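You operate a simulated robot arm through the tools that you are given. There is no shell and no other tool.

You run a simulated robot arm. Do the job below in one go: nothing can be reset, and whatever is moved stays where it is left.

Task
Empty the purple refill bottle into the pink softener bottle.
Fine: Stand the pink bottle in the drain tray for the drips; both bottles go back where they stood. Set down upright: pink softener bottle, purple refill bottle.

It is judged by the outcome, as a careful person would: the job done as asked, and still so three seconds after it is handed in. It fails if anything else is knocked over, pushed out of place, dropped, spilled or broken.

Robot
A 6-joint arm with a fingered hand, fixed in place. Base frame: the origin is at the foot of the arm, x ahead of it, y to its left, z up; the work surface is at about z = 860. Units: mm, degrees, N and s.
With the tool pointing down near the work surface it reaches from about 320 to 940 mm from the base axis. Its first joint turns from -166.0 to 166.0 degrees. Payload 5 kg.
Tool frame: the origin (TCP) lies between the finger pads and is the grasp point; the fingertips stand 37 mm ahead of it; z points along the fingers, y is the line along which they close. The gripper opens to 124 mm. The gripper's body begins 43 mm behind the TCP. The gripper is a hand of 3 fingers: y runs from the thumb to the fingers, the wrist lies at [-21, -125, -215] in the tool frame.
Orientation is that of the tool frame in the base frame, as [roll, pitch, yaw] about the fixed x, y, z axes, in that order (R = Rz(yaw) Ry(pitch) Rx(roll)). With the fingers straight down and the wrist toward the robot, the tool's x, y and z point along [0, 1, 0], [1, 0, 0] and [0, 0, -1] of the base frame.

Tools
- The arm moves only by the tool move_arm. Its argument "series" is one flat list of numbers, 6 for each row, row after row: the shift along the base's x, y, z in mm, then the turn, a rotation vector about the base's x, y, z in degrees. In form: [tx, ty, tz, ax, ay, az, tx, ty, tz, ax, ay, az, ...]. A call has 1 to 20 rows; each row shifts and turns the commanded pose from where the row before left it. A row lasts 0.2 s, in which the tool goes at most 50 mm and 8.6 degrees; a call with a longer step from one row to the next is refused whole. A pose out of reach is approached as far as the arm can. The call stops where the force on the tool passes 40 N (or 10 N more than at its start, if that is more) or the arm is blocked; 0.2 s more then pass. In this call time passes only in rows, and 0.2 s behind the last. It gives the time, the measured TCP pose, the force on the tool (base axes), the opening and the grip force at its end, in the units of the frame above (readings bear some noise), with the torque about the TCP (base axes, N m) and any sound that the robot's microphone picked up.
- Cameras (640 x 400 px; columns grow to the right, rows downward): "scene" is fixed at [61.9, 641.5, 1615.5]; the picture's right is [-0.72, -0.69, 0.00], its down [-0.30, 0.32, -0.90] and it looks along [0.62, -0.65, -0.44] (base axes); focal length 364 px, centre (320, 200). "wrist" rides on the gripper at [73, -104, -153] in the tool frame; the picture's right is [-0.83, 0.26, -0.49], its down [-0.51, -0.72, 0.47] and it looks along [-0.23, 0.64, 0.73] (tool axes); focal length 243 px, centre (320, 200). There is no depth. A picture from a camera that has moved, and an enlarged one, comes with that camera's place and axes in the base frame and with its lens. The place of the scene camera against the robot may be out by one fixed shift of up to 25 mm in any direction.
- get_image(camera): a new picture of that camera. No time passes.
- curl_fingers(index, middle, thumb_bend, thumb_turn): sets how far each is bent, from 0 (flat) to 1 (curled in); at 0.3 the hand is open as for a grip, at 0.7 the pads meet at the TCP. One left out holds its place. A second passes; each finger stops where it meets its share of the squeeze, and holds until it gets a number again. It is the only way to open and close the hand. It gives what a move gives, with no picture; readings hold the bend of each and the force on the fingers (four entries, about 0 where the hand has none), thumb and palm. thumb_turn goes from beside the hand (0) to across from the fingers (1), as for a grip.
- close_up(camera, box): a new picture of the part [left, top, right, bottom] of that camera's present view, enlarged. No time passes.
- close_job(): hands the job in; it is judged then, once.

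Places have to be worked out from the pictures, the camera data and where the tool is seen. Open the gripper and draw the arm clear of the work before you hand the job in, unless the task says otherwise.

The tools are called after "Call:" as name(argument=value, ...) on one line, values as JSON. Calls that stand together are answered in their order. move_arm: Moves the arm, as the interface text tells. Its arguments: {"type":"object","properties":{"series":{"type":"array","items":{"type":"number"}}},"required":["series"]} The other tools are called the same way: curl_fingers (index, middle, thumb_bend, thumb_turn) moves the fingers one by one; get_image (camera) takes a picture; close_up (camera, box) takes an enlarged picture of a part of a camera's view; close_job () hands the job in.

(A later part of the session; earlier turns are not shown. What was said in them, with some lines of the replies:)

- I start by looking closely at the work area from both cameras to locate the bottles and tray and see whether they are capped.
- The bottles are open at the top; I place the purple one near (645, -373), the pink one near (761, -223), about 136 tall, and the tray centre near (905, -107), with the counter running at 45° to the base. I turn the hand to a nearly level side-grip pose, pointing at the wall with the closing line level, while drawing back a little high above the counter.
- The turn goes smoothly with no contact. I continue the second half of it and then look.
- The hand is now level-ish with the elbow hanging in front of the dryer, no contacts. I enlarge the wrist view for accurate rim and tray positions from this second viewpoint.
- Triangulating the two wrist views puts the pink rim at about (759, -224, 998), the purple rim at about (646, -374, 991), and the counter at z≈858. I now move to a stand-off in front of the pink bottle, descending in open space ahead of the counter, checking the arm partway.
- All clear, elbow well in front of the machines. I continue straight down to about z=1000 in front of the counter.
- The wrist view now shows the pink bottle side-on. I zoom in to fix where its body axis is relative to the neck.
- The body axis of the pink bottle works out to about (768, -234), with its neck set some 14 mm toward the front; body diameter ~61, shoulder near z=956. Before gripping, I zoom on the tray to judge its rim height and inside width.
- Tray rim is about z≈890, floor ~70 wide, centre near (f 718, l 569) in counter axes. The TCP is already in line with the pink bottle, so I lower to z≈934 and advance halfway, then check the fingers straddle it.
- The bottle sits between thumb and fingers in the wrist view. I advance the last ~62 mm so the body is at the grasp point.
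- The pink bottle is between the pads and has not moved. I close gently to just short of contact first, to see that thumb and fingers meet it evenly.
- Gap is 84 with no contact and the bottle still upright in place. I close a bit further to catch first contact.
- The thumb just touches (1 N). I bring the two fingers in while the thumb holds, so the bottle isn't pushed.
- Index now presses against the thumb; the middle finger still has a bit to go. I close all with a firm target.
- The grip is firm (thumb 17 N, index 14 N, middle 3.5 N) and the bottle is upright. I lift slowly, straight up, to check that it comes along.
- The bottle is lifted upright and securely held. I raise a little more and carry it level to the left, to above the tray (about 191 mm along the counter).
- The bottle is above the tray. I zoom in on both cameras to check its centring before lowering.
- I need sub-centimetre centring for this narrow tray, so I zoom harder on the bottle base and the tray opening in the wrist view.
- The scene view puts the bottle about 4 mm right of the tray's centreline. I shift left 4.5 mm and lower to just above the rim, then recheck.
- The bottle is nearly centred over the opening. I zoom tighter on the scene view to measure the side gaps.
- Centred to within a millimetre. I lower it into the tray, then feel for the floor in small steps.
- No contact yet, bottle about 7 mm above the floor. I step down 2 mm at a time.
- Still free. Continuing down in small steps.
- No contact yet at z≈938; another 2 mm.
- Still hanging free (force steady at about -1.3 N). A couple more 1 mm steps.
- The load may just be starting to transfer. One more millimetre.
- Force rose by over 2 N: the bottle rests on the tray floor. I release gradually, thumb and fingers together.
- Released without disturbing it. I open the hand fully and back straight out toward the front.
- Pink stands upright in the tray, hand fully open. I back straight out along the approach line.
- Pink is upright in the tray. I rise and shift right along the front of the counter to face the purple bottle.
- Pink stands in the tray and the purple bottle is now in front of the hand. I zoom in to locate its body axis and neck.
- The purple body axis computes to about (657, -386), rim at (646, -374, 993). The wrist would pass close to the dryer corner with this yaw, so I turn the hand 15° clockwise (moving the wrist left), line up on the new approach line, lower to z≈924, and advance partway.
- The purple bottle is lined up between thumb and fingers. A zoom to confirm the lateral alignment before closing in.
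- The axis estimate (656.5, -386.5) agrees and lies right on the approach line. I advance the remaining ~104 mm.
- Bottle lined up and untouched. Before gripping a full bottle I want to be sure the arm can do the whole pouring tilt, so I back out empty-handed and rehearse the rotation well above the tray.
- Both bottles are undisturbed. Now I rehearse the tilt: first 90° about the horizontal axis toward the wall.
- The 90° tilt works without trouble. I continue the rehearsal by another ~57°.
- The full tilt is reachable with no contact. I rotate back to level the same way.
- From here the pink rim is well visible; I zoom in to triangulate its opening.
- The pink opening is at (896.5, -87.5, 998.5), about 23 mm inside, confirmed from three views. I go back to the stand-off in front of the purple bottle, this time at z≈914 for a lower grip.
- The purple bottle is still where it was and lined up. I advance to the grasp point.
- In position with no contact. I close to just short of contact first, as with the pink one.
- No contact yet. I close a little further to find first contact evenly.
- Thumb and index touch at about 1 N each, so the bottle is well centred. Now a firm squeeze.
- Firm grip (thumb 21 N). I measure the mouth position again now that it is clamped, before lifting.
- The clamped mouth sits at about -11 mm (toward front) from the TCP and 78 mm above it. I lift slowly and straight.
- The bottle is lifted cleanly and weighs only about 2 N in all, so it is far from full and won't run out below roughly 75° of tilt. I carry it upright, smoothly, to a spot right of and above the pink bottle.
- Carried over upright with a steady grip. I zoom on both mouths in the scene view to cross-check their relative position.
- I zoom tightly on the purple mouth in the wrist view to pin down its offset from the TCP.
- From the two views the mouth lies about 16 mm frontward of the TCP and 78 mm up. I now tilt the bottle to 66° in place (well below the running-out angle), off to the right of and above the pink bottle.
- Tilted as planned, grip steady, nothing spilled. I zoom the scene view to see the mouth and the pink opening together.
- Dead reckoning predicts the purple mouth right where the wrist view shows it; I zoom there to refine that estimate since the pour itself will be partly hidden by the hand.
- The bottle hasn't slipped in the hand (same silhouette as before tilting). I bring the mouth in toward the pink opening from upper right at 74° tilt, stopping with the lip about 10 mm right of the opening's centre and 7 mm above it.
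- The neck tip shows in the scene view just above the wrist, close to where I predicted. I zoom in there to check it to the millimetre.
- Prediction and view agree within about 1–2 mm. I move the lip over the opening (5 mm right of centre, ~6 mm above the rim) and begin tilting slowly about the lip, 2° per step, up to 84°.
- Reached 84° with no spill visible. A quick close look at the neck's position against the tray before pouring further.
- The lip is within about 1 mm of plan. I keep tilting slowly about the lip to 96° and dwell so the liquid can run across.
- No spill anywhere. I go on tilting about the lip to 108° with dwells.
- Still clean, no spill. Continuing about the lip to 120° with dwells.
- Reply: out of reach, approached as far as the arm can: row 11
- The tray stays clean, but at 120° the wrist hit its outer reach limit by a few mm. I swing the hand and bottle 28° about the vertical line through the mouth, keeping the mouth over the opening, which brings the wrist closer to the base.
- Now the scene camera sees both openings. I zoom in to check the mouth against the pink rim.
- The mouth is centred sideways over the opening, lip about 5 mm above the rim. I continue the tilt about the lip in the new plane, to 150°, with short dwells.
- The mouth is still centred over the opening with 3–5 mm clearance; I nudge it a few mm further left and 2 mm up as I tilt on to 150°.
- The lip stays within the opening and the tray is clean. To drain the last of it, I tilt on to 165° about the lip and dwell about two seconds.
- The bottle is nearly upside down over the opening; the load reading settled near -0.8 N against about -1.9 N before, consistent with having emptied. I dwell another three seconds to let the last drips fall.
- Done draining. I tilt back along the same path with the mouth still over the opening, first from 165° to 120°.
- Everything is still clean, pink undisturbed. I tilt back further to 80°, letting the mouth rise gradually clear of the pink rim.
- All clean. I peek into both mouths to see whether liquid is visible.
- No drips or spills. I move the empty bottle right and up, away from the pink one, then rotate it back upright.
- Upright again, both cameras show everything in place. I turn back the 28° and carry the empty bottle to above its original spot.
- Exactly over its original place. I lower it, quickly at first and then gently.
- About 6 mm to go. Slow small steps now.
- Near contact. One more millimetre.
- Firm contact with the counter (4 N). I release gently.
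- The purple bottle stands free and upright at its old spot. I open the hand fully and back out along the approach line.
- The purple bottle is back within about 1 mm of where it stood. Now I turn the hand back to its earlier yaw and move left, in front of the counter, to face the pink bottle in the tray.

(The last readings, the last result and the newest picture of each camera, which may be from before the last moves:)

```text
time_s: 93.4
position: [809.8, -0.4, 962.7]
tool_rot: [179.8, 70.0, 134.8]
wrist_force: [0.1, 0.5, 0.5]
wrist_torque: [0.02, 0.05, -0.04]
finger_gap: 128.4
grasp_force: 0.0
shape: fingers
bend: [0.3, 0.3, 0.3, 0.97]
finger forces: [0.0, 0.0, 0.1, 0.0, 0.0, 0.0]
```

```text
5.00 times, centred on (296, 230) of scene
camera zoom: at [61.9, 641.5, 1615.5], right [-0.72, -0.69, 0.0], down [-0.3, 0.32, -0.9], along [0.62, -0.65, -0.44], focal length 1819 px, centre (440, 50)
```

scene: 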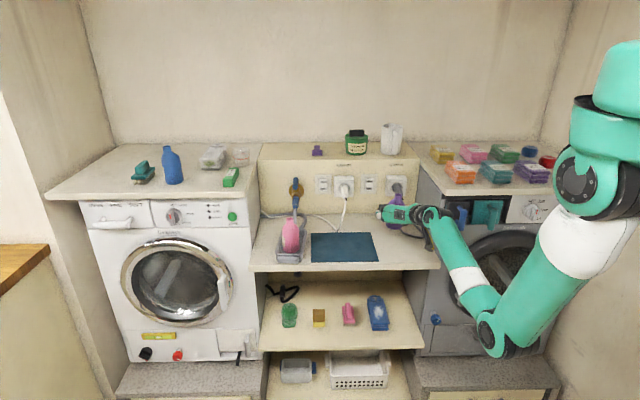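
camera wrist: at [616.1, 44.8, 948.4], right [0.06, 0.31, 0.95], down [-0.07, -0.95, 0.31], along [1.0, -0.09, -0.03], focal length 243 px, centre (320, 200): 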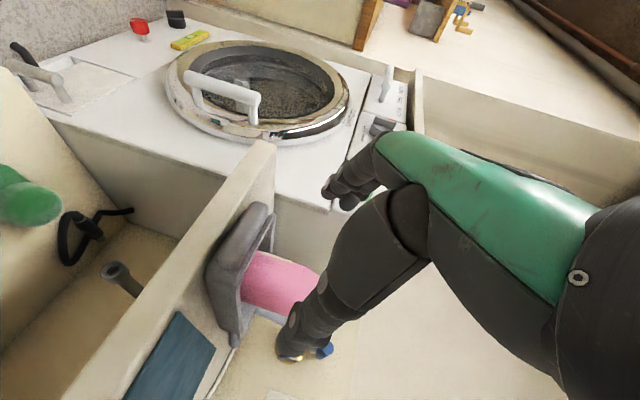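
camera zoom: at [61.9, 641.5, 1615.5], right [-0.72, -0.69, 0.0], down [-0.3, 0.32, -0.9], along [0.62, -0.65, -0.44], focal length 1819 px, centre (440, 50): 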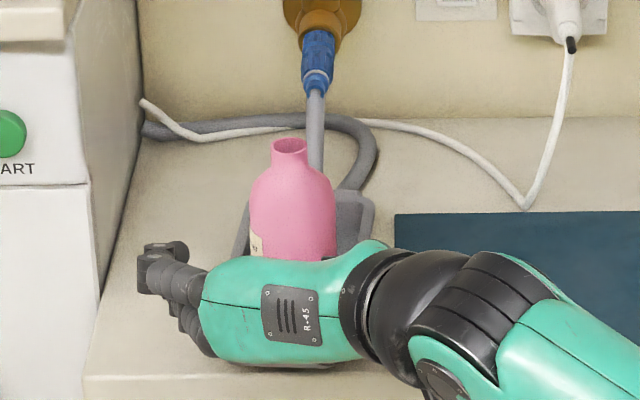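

Lined up with the pink bottle. I lower to the earlier grip height and advance to the exact pose where I released it.

Call:
move_arm(series=[0.5, 0.5, -15, 0, 0, 0, 0.5, 0.5, -14.3, 0, 0, 0, 21, -21, 0, 0, 0, 0, 23, -23, 0, 0, 0, 0, 22, -22, 0, 0, 0, 0, 17, -17, 0, 0, 0, 0, 10.5, -10.5, 0, 0, 0, 0, 0, 0, 0, 0, 0, 0])

Call:
get_image(camera="wrist")

Call:
close_up(camera="scene", box=[248, 190, 344, 270])

```text
time_s: 95.2
position: [905.6, -93.9, 935.1]
tool_rot: [179.6, 69.9, 134.6]
wrist_force: [-0.3, -0.4, -0.1]
wrist_torque: [0.05, 0.01, 0.03]
finger_gap: 128.4
grasp_force: 0.1
shape: fingers
bend: [0.3, 0.3, 0.3, 0.97]
finger forces: [0.0, 0.0, 0.0, 0.1, 0.0, 0.1]
```

```text
taken
camera wrist: at [711.7, -48.9, 919.8], right [0.06, 0.31, 0.95], down [-0.07, -0.95, 0.31], along [1.0, -0.09, -0.03], focal length 243 px, centre (320, 200)
```

wrist: 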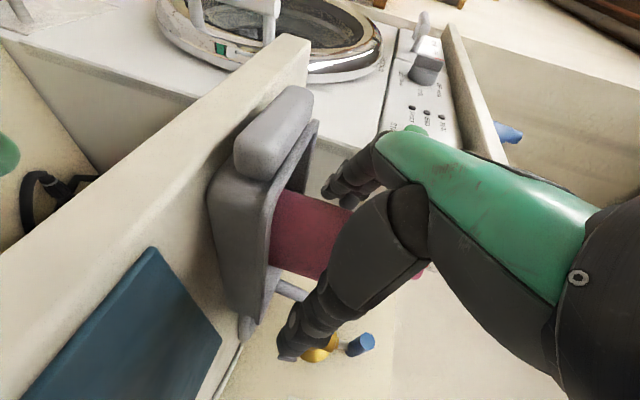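

```text
5.00 times, centred on (296, 230) of scene
camera zoom: at [61.9, 641.5, 1615.5], right [-0.72, -0.69, 0.0], down [-0.3, 0.32, -0.9], along [0.62, -0.65, -0.44], focal length 1819 px, centre (440, 50)
```

zoom: 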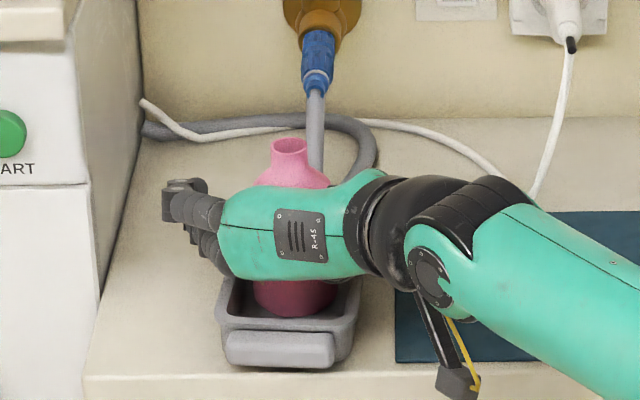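

I'm within 2 mm of the release pose; I make that small correction and close gently as before.

Call:
move_arm(series=[-1.7, 1.0, -1.5, 0, 0, 0, 0, 0, 0, 0, 0, 0])

Call:
curl_fingers(index=0.51, middle=0.51, thumb_bend=0.5)

Call:
get_image(camera="wrist")

```text
time_s: 95.8
position: [903.9, -92.0, 932.2]
tool_rot: [179.7, 70.1, 134.7]
wrist_force: [0.3, 0.2, -0.8]
wrist_torque: [0.01, -0.02, -0.01]
finger_gap: 128.8
grasp_force: 0.0
shape: fingers
bend: [0.3, 0.3, 0.3, 0.97]
finger forces: [0.0, 0.0, 0.0, 0.0, 0.0, 0.0]
```

```text
time_s: 96.8
position: [904.7, -92.8, 933.5]
tool_rot: [179.7, 70.0, 134.8]
wrist_force: [0.2, -0.5, 0.2]
wrist_torque: [0.05, 0.02, 0.02]
finger_gap: 67.2
grasp_force: 0.3
shape: fingers
bend: [0.51, 0.51, 0.5, 0.97]
finger forces: [0.0, 0.1, 0.1, 0.0, 0.3, 0.0]
```

```text
taken
camera wrist: at [710.3, -47.7, 918.0], right [0.06, 0.31, 0.95], down [-0.07, -0.95, 0.31], along [1.0, -0.09, -0.03], focal length 243 px, centre (320, 200)
```

wrist: 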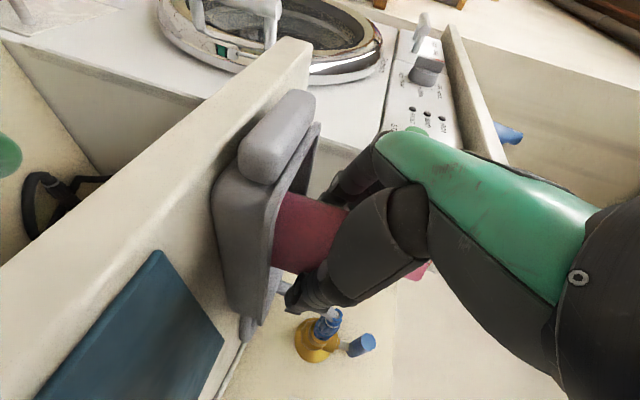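

Pose matches the release pose within half a millimetre. Now the firm squeeze (pink is fuller now).

Call:
curl_fingers(index=0.56, middle=0.58)

Call:
curl_fingers(index=0.68, middle=0.68, thumb_bend=0.64)

Call:
close_up(camera="scene", box=[248, 190, 344, 270])

```text
time_s: 97.8
position: [904.3, -93.0, 934.6]
tool_rot: [179.8, 70.0, 134.9]
wrist_force: [1.2, 0.5, 0.3]
wrist_torque: [0.02, -0.03, 0.02]
finger_gap: 62.4
grasp_force: 2.2
shape: fingers
bend: [0.54, 0.57, 0.49, 0.97]
finger forces: [2.3, 0.1, 0.0, 0.0, 1.7, 0.0]
```

```text
time_s: 98.8
position: [903.4, -92.6, 934.2]
tool_rot: [179.8, 70.0, 134.8]
wrist_force: [-0.2, -0.7, 1.5]
wrist_torque: [-0.05, 0.07, 0.04]
finger_gap: 55.8
grasp_force: 21.1
shape: fingers
bend: [0.55, 0.64, 0.54, 0.97]
finger forces: [14.6, 5.0, 0.0, 0.1, 21.1, 0.0]
```

```text
5.00 times, centred on (296, 230) of scene
camera zoom: at [61.9, 641.5, 1615.5], right [-0.72, -0.69, 0.0], down [-0.3, 0.32, -0.9], along [0.62, -0.65, -0.44], focal length 1819 px, centre (440, 50)
```

zoom: 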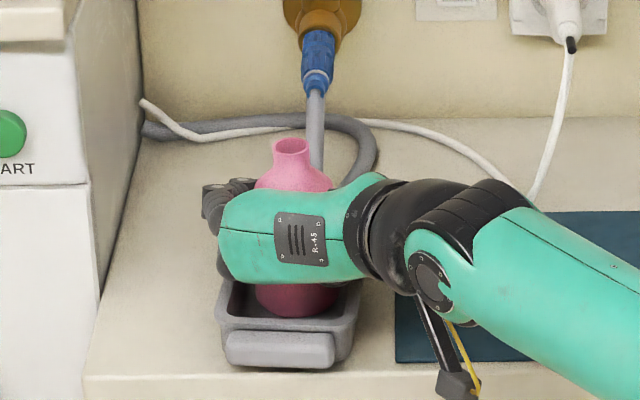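

Grip is firm at 21 N and the bottle is upright. I lift slowly straight up out of the tray.

Call:
move_arm(series=[0, 0, 4, 0, 0, 0, 0, 0, 8, 0, 0, 0, 0, 0, 12, 0, 0, 0, 0, 0, 14, 0, 0, 0, 0, 0, 14, 0, 0, 0, 0, 0, 10, 0, 0, 0, 0, 0, 4, 0, 0, 0])

Call:
close_up(camera="scene", box=[248, 180, 344, 270])

Call:
get_image(camera="wrist")

```text
time_s: 100.4
position: [902.1, -91.6, 999.2]
tool_rot: [179.9, 70.0, 134.9]
wrist_force: [0.3, -0.6, -2.1]
wrist_torque: [0.0, -0.02, 0.0]
finger_gap: 56.3
grasp_force: 19.5
shape: fingers
bend: [0.55, 0.64, 0.55, 0.97]
finger forces: [15.1, 4.7, 0.0, 0.0, 20.5, 0.0]
```

```text
4.44 times, centred on (296, 225) of scene
camera zoom: at [61.9, 641.5, 1615.5], right [-0.72, -0.69, 0.0], down [-0.3, 0.32, -0.9], along [0.62, -0.65, -0.44], focal length 1617 px, centre (427, 89)
```

zoom: 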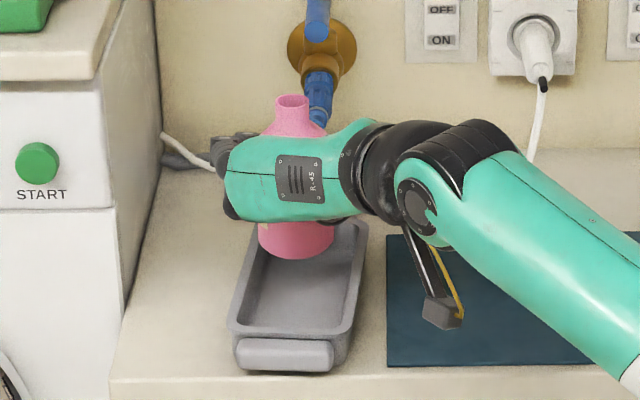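

```text
taken
camera wrist: at [709.5, -46.9, 984.3], right [0.06, 0.31, 0.95], down [-0.07, -0.95, 0.31], along [1.0, -0.09, -0.03], focal length 243 px, centre (320, 200)
```

wrist: 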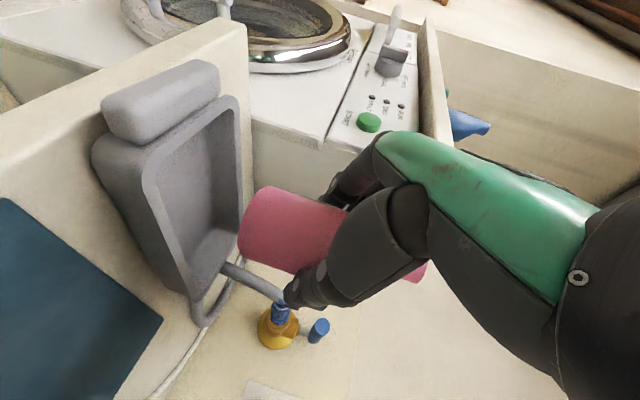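

The tray is clean and empty; the pink bottle is held upright and now heavier. I carry it back level to above its original spot on the mat.

Call:
move_arm(series=[-6, -6, 0, 0, 0, 0, -11, -11, 0, 0, 0, 0, -14, -14, 0, 0, 0, 0, -16, -16, 0, 0, 0, 0, -16, -16, 0, 0, 0, 0, -16, -16, 0, 0, 0, 0, -16, -16, 0, 0, 0, 0, -15, -15, 0, 0, 0, 0, -13, -13, 0, 0, 0, 0, -9, -9, 0, 0, 0, 0, -5.7, -6.3, 0, 0, 0, 0, 0, 0, 0, 0, 0, 0])

Call:
get_image(camera="wrist")

Call:
get_image(camera="scene")

```text
time_s: 103.0
position: [767.2, -231.1, 999.7]
tool_rot: [179.7, 70.0, 134.8]
wrist_force: [0.2, 0.2, -3.2]
wrist_torque: [0.02, 0.03, 0.0]
finger_gap: 56.0
grasp_force: 20.2
shape: fingers
bend: [0.55, 0.64, 0.55, 0.97]
finger forces: [14.9, 4.7, 0.0, 0.1, 20.3, 0.1]
```

```text
taken
camera wrist: at [573.0, -185.6, 984.0], right [0.06, 0.31, 0.95], down [-0.07, -0.95, 0.31], along [1.0, -0.09, -0.03], focal length 243 px, centre (320, 200)
```

wrist: 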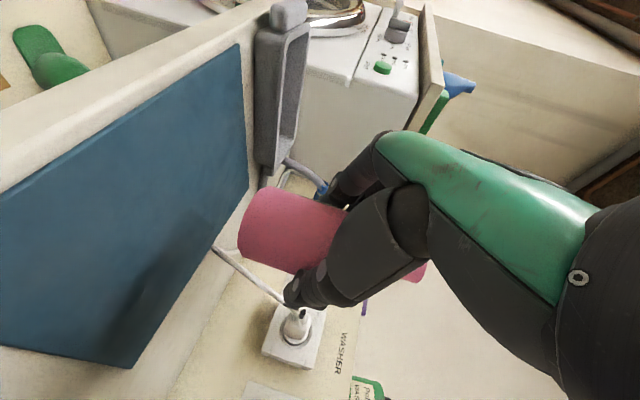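

```text
taken
```

scene: 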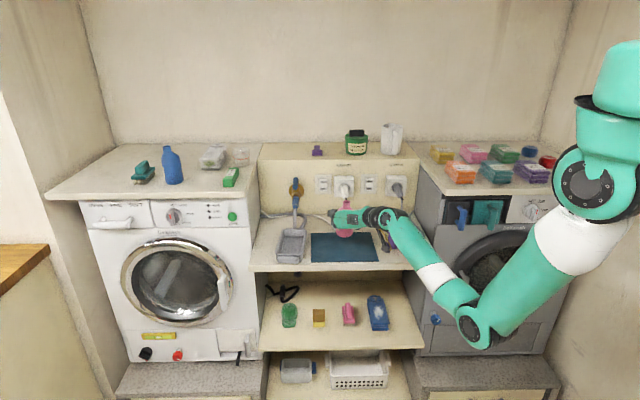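

A 1 mm correction, then I lower it toward the mat, slowing near the surface.

Call:
move_arm(series=[-1.2, 0.4, -8, 0, 0, 0, 0, 0, -14, 0, 0, 0, 0, 0, -14, 0, 0, 0, 0, 0, -12, 0, 0, 0, 0, 0, -8, 0, 0, 0, 0, 0, -4, 0, 0, 0])

Call:
get_image(camera="wrist")

Call:
close_up(camera="scene", box=[300, 190, 440, 280])

```text
time_s: 104.4
position: [764.8, -231.0, 940.0]
tool_rot: [179.7, 70.0, 134.8]
wrist_force: [-0.4, 0.0, -1.9]
wrist_torque: [-0.01, 0.04, 0.01]
finger_gap: 56.3
grasp_force: 19.9
shape: fingers
bend: [0.55, 0.64, 0.55, 0.97]
finger forces: [14.9, 4.7, 0.0, 0.1, 20.5, 0.0]
```

```text
taken
camera wrist: at [571.3, -186.2, 923.8], right [0.06, 0.31, 0.95], down [-0.07, -0.95, 0.31], along [1.0, -0.09, -0.03], focal length 243 px, centre (320, 200)
```

wrist: 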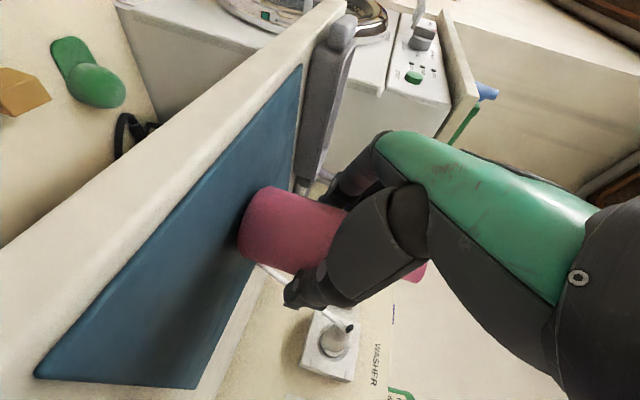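

```text
4.44 times, centred on (370, 235) of scene
camera zoom: at [61.9, 641.5, 1615.5], right [-0.72, -0.69, 0.0], down [-0.3, 0.32, -0.9], along [0.62, -0.65, -0.44], focal length 1617 px, centre (98, 44)
```

zoom: 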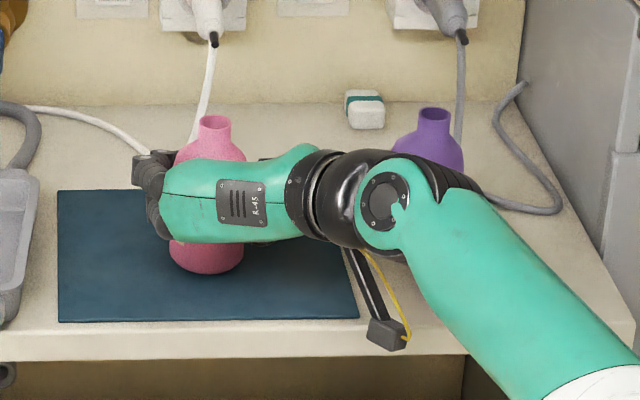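

About 6 mm above the mat. I check its alignment more finely against the original rim position before setting down.

Call:
close_up(camera="scene", box=[240, 160, 440, 285])

Call:
close_up(camera="scene", box=[322, 205, 370, 235])

```text
3.20 times, centred on (340, 222) of scene
camera zoom: at [61.9, 641.5, 1615.5], right [-0.72, -0.69, 0.0], down [-0.3, 0.32, -0.9], along [0.62, -0.65, -0.44], focal length 1164 px, centre (256, 128)
```

zoom: 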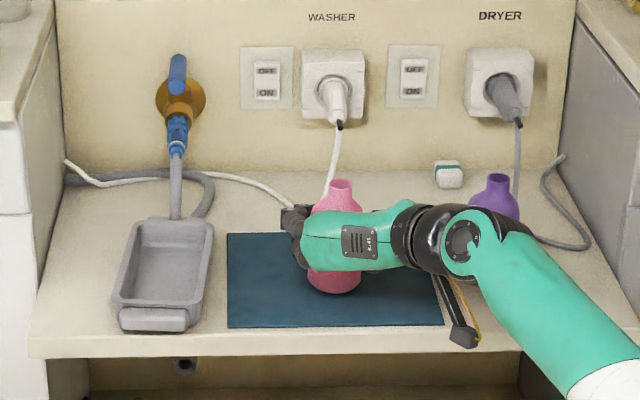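

```text
13.33 times, centred on (346, 220) of scene
camera zoom: at [61.9, 641.5, 1615.5], right [-0.72, -0.69, 0.0], down [-0.3, 0.32, -0.9], along [0.62, -0.65, -0.44], focal length 4852 px, centre (-27, -67)
```

zoom: 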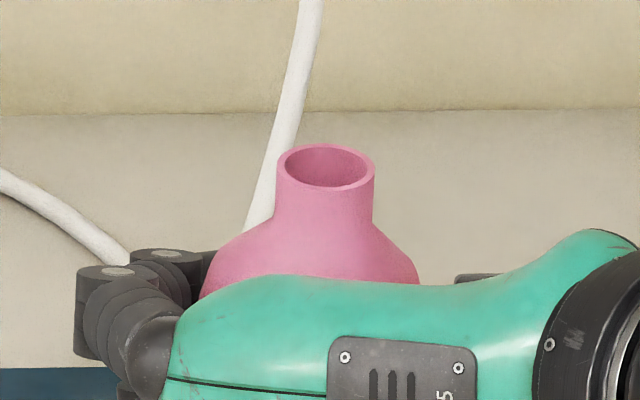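

Compared with the first picture, the bottle hangs about 2–3 mm right and ~4 mm nearer than it stood, so I shift by that amount and lower the last millimetres slowly.

Call:
move_arm(series=[2.3, -0.5, 0, 0, 0, 0, 2.3, -0.5, -1, 0, 0, 0, 0, 0, -2, 0, 0, 0, 0, 0, -1, 0, 0, 0])

Call:
close_up(camera="scene", box=[240, 160, 440, 285])

```text
time_s: 105.4
position: [770.6, -232.6, 935.9]
tool_rot: [179.5, 69.9, 134.5]
wrist_force: [-0.5, -0.4, -1.2]
wrist_torque: [0.02, 0.02, -0.01]
finger_gap: 56.2
grasp_force: 20.2
shape: fingers
bend: [0.55, 0.64, 0.55, 0.97]
finger forces: [15.0, 4.8, 0.0, 0.1, 20.4, 0.0]
```

```text
3.20 times, centred on (340, 222) of scene
camera zoom: at [61.9, 641.5, 1615.5], right [-0.72, -0.69, 0.0], down [-0.3, 0.32, -0.9], along [0.62, -0.65, -0.44], focal length 1164 px, centre (256, 128)
```

zoom: 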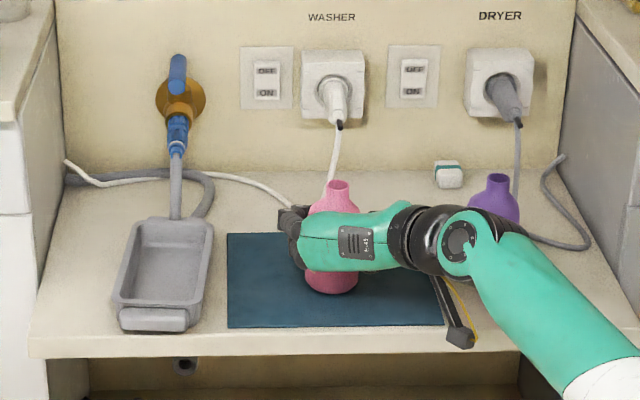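

Rim now matches the original place. I step down the last couple of millimetres.

Call:
move_arm(series=[0, 0, -1, 0, 0, 0])

```text
time_s: 105.8
position: [770.3, -231.7, 935.5]
tool_rot: [179.8, 70.0, 134.9]
wrist_force: [0.9, 0.1, -1.9]
wrist_torque: [0.02, 0.03, -0.02]
finger_gap: 56.0
grasp_force: 20.4
shape: fingers
bend: [0.55, 0.64, 0.55, 0.97]
finger forces: [14.8, 4.8, 0.0, 0.0, 20.4, 0.0]
```

Not touching yet (-1.9 N). Another millimetre.

Call:
move_arm(series=[0, 0, -1, 0, 0, 0])

```text
time_s: 106.2
position: [768.9, -231.1, 934.5]
tool_rot: [179.3, 70.0, 134.4]
wrist_force: [0.5, 0.3, -0.6]
wrist_torque: [0.0, -0.01, 0.02]
finger_gap: 56.2
grasp_force: 20.1
shape: fingers
bend: [0.55, 0.64, 0.55, 0.97]
finger forces: [15.1, 4.9, 0.1, 0.1, 20.2, 0.0]
```

Just about to touch. One more.

Call:
move_arm(series=[0, 0, -1, 0, 0, 0])

```text
time_s: 106.6
position: [769.8, -232.3, 933.4]
tool_rot: [179.2, 70.0, 134.2]
wrist_force: [1.2, 0.5, 2.1]
wrist_torque: [0.04, -0.03, 0.02]
finger_gap: 56.1
grasp_force: 20.3
shape: fingers
bend: [0.55, 0.64, 0.55, 0.97]
finger forces: [15.3, 5.3, 0.0, 0.0, 19.9, 0.1]
```

The force reversed by about 4 N: the bottle rests on the mat. I release gently.

Call:
curl_fingers(index=0.5, middle=0.5, thumb_bend=0.49)

Call:
close_up(camera="scene", box=[240, 160, 440, 285])

```text
time_s: 107.6
position: [770.6, -231.6, 933.1]
tool_rot: [179.6, 70.0, 134.6]
wrist_force: [-0.1, 0.4, -0.5]
wrist_torque: [-0.01, 0.02, 0.0]
finger_gap: 68.9
grasp_force: 0.1
shape: fingers
bend: [0.5, 0.5, 0.49, 0.97]
finger forces: [0.0, 0.0, 0.0, 0.0, 0.0, 0.0]
```

```text
3.20 times, centred on (340, 222) of scene
camera zoom: at [61.9, 641.5, 1615.5], right [-0.72, -0.69, 0.0], down [-0.3, 0.32, -0.9], along [0.62, -0.65, -0.44], focal length 1164 px, centre (256, 128)
```

zoom: 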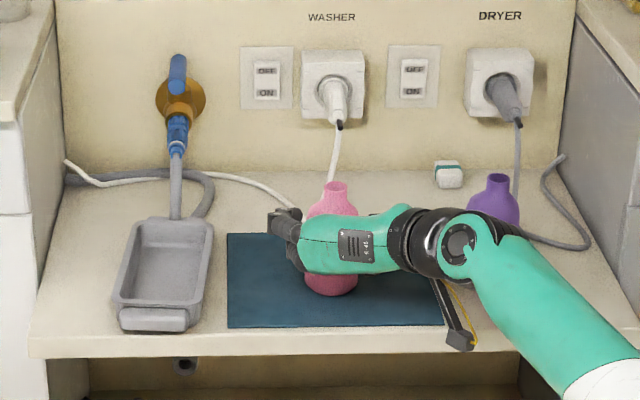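

The pink bottle stands free at its old place. I open fully and back out along the approach line.

Call:
curl_fingers(index=0.3, middle=0.3, thumb_bend=0.3)

Call:
move_arm(series=[-7, 7, 0, 0, 0, 0, -14, 14, 0, 0, 0, 0, -20, 20, 0, 0, 0, 0, -24, 24, 0, 0, 0, 0, -26, 26, 0, 0, 0, 0, -20, 20, 0, 0, 0, 0])

Call:
get_image(camera="scene")

Call:
close_up(camera="scene", box=[240, 160, 440, 285])

```text
time_s: 108.6
position: [769.0, -231.3, 932.6]
tool_rot: [179.5, 69.9, 134.5]
wrist_force: [-0.1, -0.2, 0.5]
wrist_torque: [0.01, 0.03, -0.01]
finger_gap: 128.3
grasp_force: 0.0
shape: fingers
bend: [0.3, 0.3, 0.3, 0.97]
finger forces: [0.0, 0.0, 0.1, 0.1, 0.0, 0.1]
```

```text
time_s: 110.0
position: [658.2, -120.4, 934.4]
tool_rot: [179.8, 70.0, 134.7]
wrist_force: [0.3, 0.5, 0.6]
wrist_torque: [0.05, -0.06, 0.0]
finger_gap: 128.4
grasp_force: 0.1
shape: fingers
bend: [0.3, 0.3, 0.3, 0.97]
finger forces: [0.0, 0.0, 0.0, 0.0, 0.0, 0.0]
```

```text
taken
```

scene: 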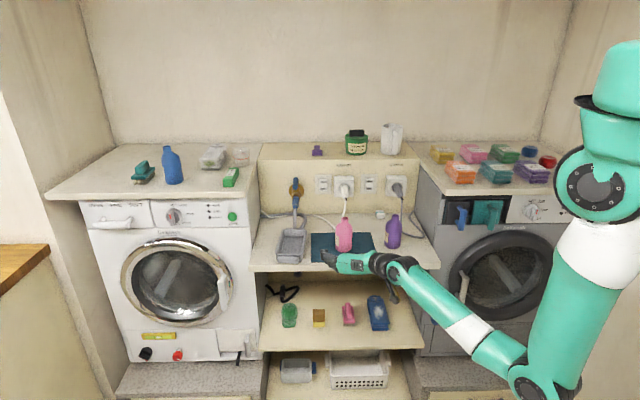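

```text
3.20 times, centred on (340, 222) of scene
camera zoom: at [61.9, 641.5, 1615.5], right [-0.72, -0.69, 0.0], down [-0.3, 0.32, -0.9], along [0.62, -0.65, -0.44], focal length 1164 px, centre (256, 128)
```

zoom: 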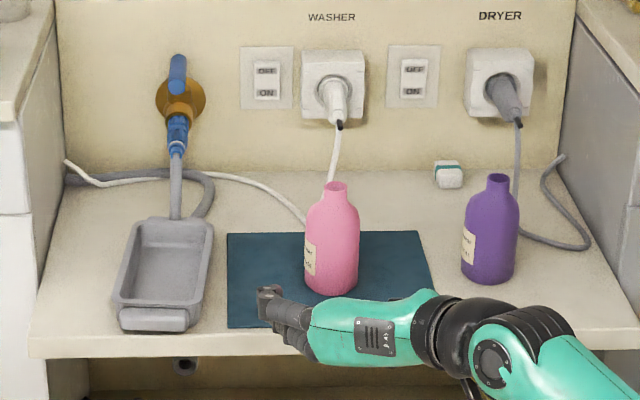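

Both bottles are upright at their original places and the tray is clean. I raise the arm clear and turn it back to the starting pose, from where the wrist camera can look down into both mouths.

Call:
move_arm(series=[-5, 5, 20, 0, 0, 0, 0, 0, 40, 0, 0, 0, 0, 0, 45, 0, 0, 0, 0, 0, 45, 0, 0, 0, 0, 0, 45, 0, 0, 0, 0, 0, 45, 0, 0, 0, 0, 0, 45, 0, 0, 0, 0, 0, 35, 0, 0, 0, 0, 0, 16, 0, 0, 0])

Call:
move_arm(series=[-0.5, -25, 0, 6.615, 2.74, -3.913, -0.5, -25, 0, 6.615, 2.74, -3.913, -0.5, -25, 0, 6.615, 2.74, -3.913, -0.5, -25, 0, 6.615, 2.74, -3.913, -0.5, -25, 0, 6.615, 2.74, -3.913, -0.5, -25, 0, 6.615, 2.74, -3.913, -0.5, -25, 0, 6.615, 2.74, -3.913, -0.5, -25, 0, 6.615, 2.74, -3.913, -0.5, -25, 0, 6.615, 2.74, -3.913, -0.5, -25, 0, 6.615, 2.74, -3.913])

Call:
get_image(camera="wrist")

Call:
get_image(camera="scene")

```text
time_s: 112.0
position: [652.0, -116.4, 1270.0]
tool_rot: [179.3, 70.1, 134.4]
wrist_force: [-0.5, -0.3, 0.3]
wrist_torque: [0.0, -0.03, 0.03]
finger_gap: 128.3
grasp_force: 0.1
shape: fingers
bend: [0.3, 0.3, 0.3, 0.97]
finger forces: [0.0, 0.0, 0.0, 0.1, 0.1, 0.0]
```

```text
time_s: 114.2
position: [649.5, -365.8, 1269.8]
tool_rot: [180.0, -0.2, 89.9]
wrist_force: [-1.0, -0.2, 0.6]
wrist_torque: [-0.02, 0.01, 0.0]
finger_gap: 128.7
grasp_force: 0.1
shape: fingers
bend: [0.3, 0.3, 0.3, 0.97]
finger forces: [0.0, 0.0, 0.0, 0.1, 0.0, 0.0]
```

```text
taken
camera wrist: at [544.3, -293.8, 1423.8], right [0.26, -0.83, 0.49], down [-0.72, -0.5, -0.47], along [0.64, -0.23, -0.73], focal length 243 px, centre (320, 200)
```

wrist: 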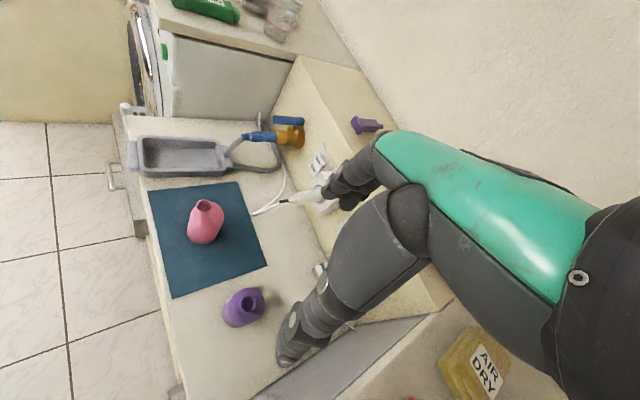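

```text
taken
```

scene: 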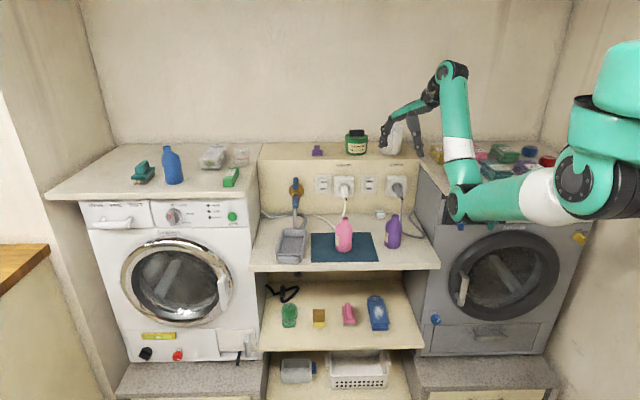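

The view matches the start picture. I look into both mouths from above and compare positions.

Call:
close_up(camera="wrist", box=[110, 90, 350, 350])

Call:
close_up(camera="wrist", box=[216, 280, 272, 330])

Call:
close_up(camera="wrist", box=[180, 192, 236, 248])

```text
1.54 times, centred on (230, 220) of wrist
camera zoom: at [544.3, -293.8, 1423.8], right [0.26, -0.83, 0.49], down [-0.72, -0.5, -0.47], along [0.64, -0.23, -0.73], focal length 373 px, centre (458, 169)
```

zoom: 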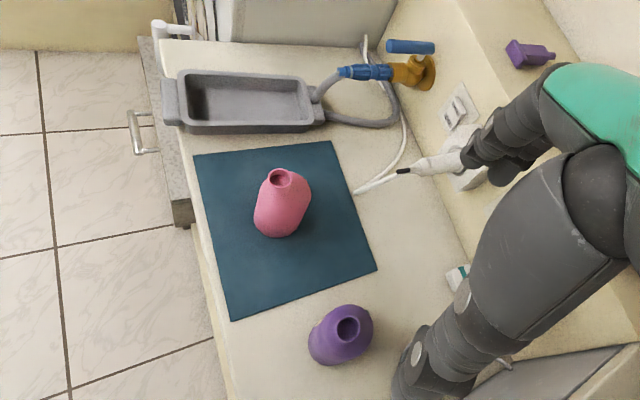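

```text
8.00 times, centred on (244, 305) of wrist
camera zoom: at [544.3, -293.8, 1423.8], right [0.26, -0.83, 0.49], down [-0.72, -0.5, -0.47], along [0.64, -0.23, -0.73], focal length 1941 px, centre (928, -640)
```

zoom: 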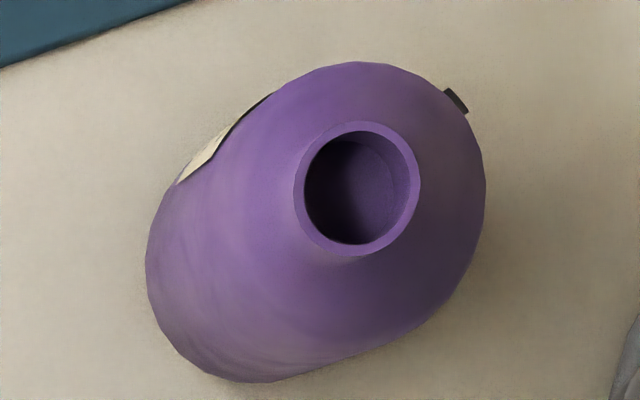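

```text
7.14 times, centred on (208, 220) of wrist
camera zoom: at [544.3, -293.8, 1423.8], right [0.26, -0.83, 0.49], down [-0.72, -0.5, -0.47], along [0.64, -0.23, -0.73], focal length 1733 px, centre (1120, 57)
```

zoom: 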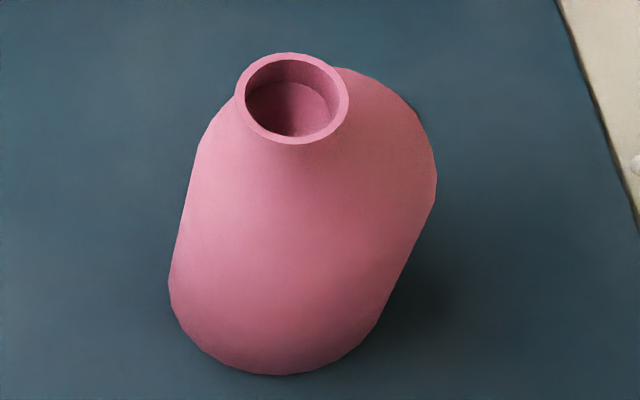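

Both bottles stand upright within a couple of millimetres of where they began. The purple one reads as an empty shell (about 0.4 N against 1.9 N before), the pink one is heavier by about 1 N, and tray, mat and counter are clean. The hand is open and clear at the starting pose, so I hand the job in.

Call:
close_job()

```text
The job is handed in.
```

I emptied the purple refill bottle into the pink softener bottle and handed the job in; no result has come back yet.

- **Pour:** I stood the pink bottle in the drain tray and poured with the purple one tilted to about 165°, holding it there for several seconds. I saw no drips or spills on the tray, mat or counter.
- **Evidence it emptied:** I couldn't see the liquid itself, so this rests on weight readings, which were noisy. The purple bottle dropped from about 1.9 N to about 0.4 N. The pink one gained roughly 1 N.
- **Bottles:** both are back upright, within about 2 mm of where they started as measured in the camera pictures.
- **Arm:** the hand is open and the arm is back at its starting pose, clear of the work.

During the pour the arm reached its limit at 120° of tilt, so I swung the bottle sideways, keeping its mouth over the opening, before tilting further. The pink bottle was not disturbed.
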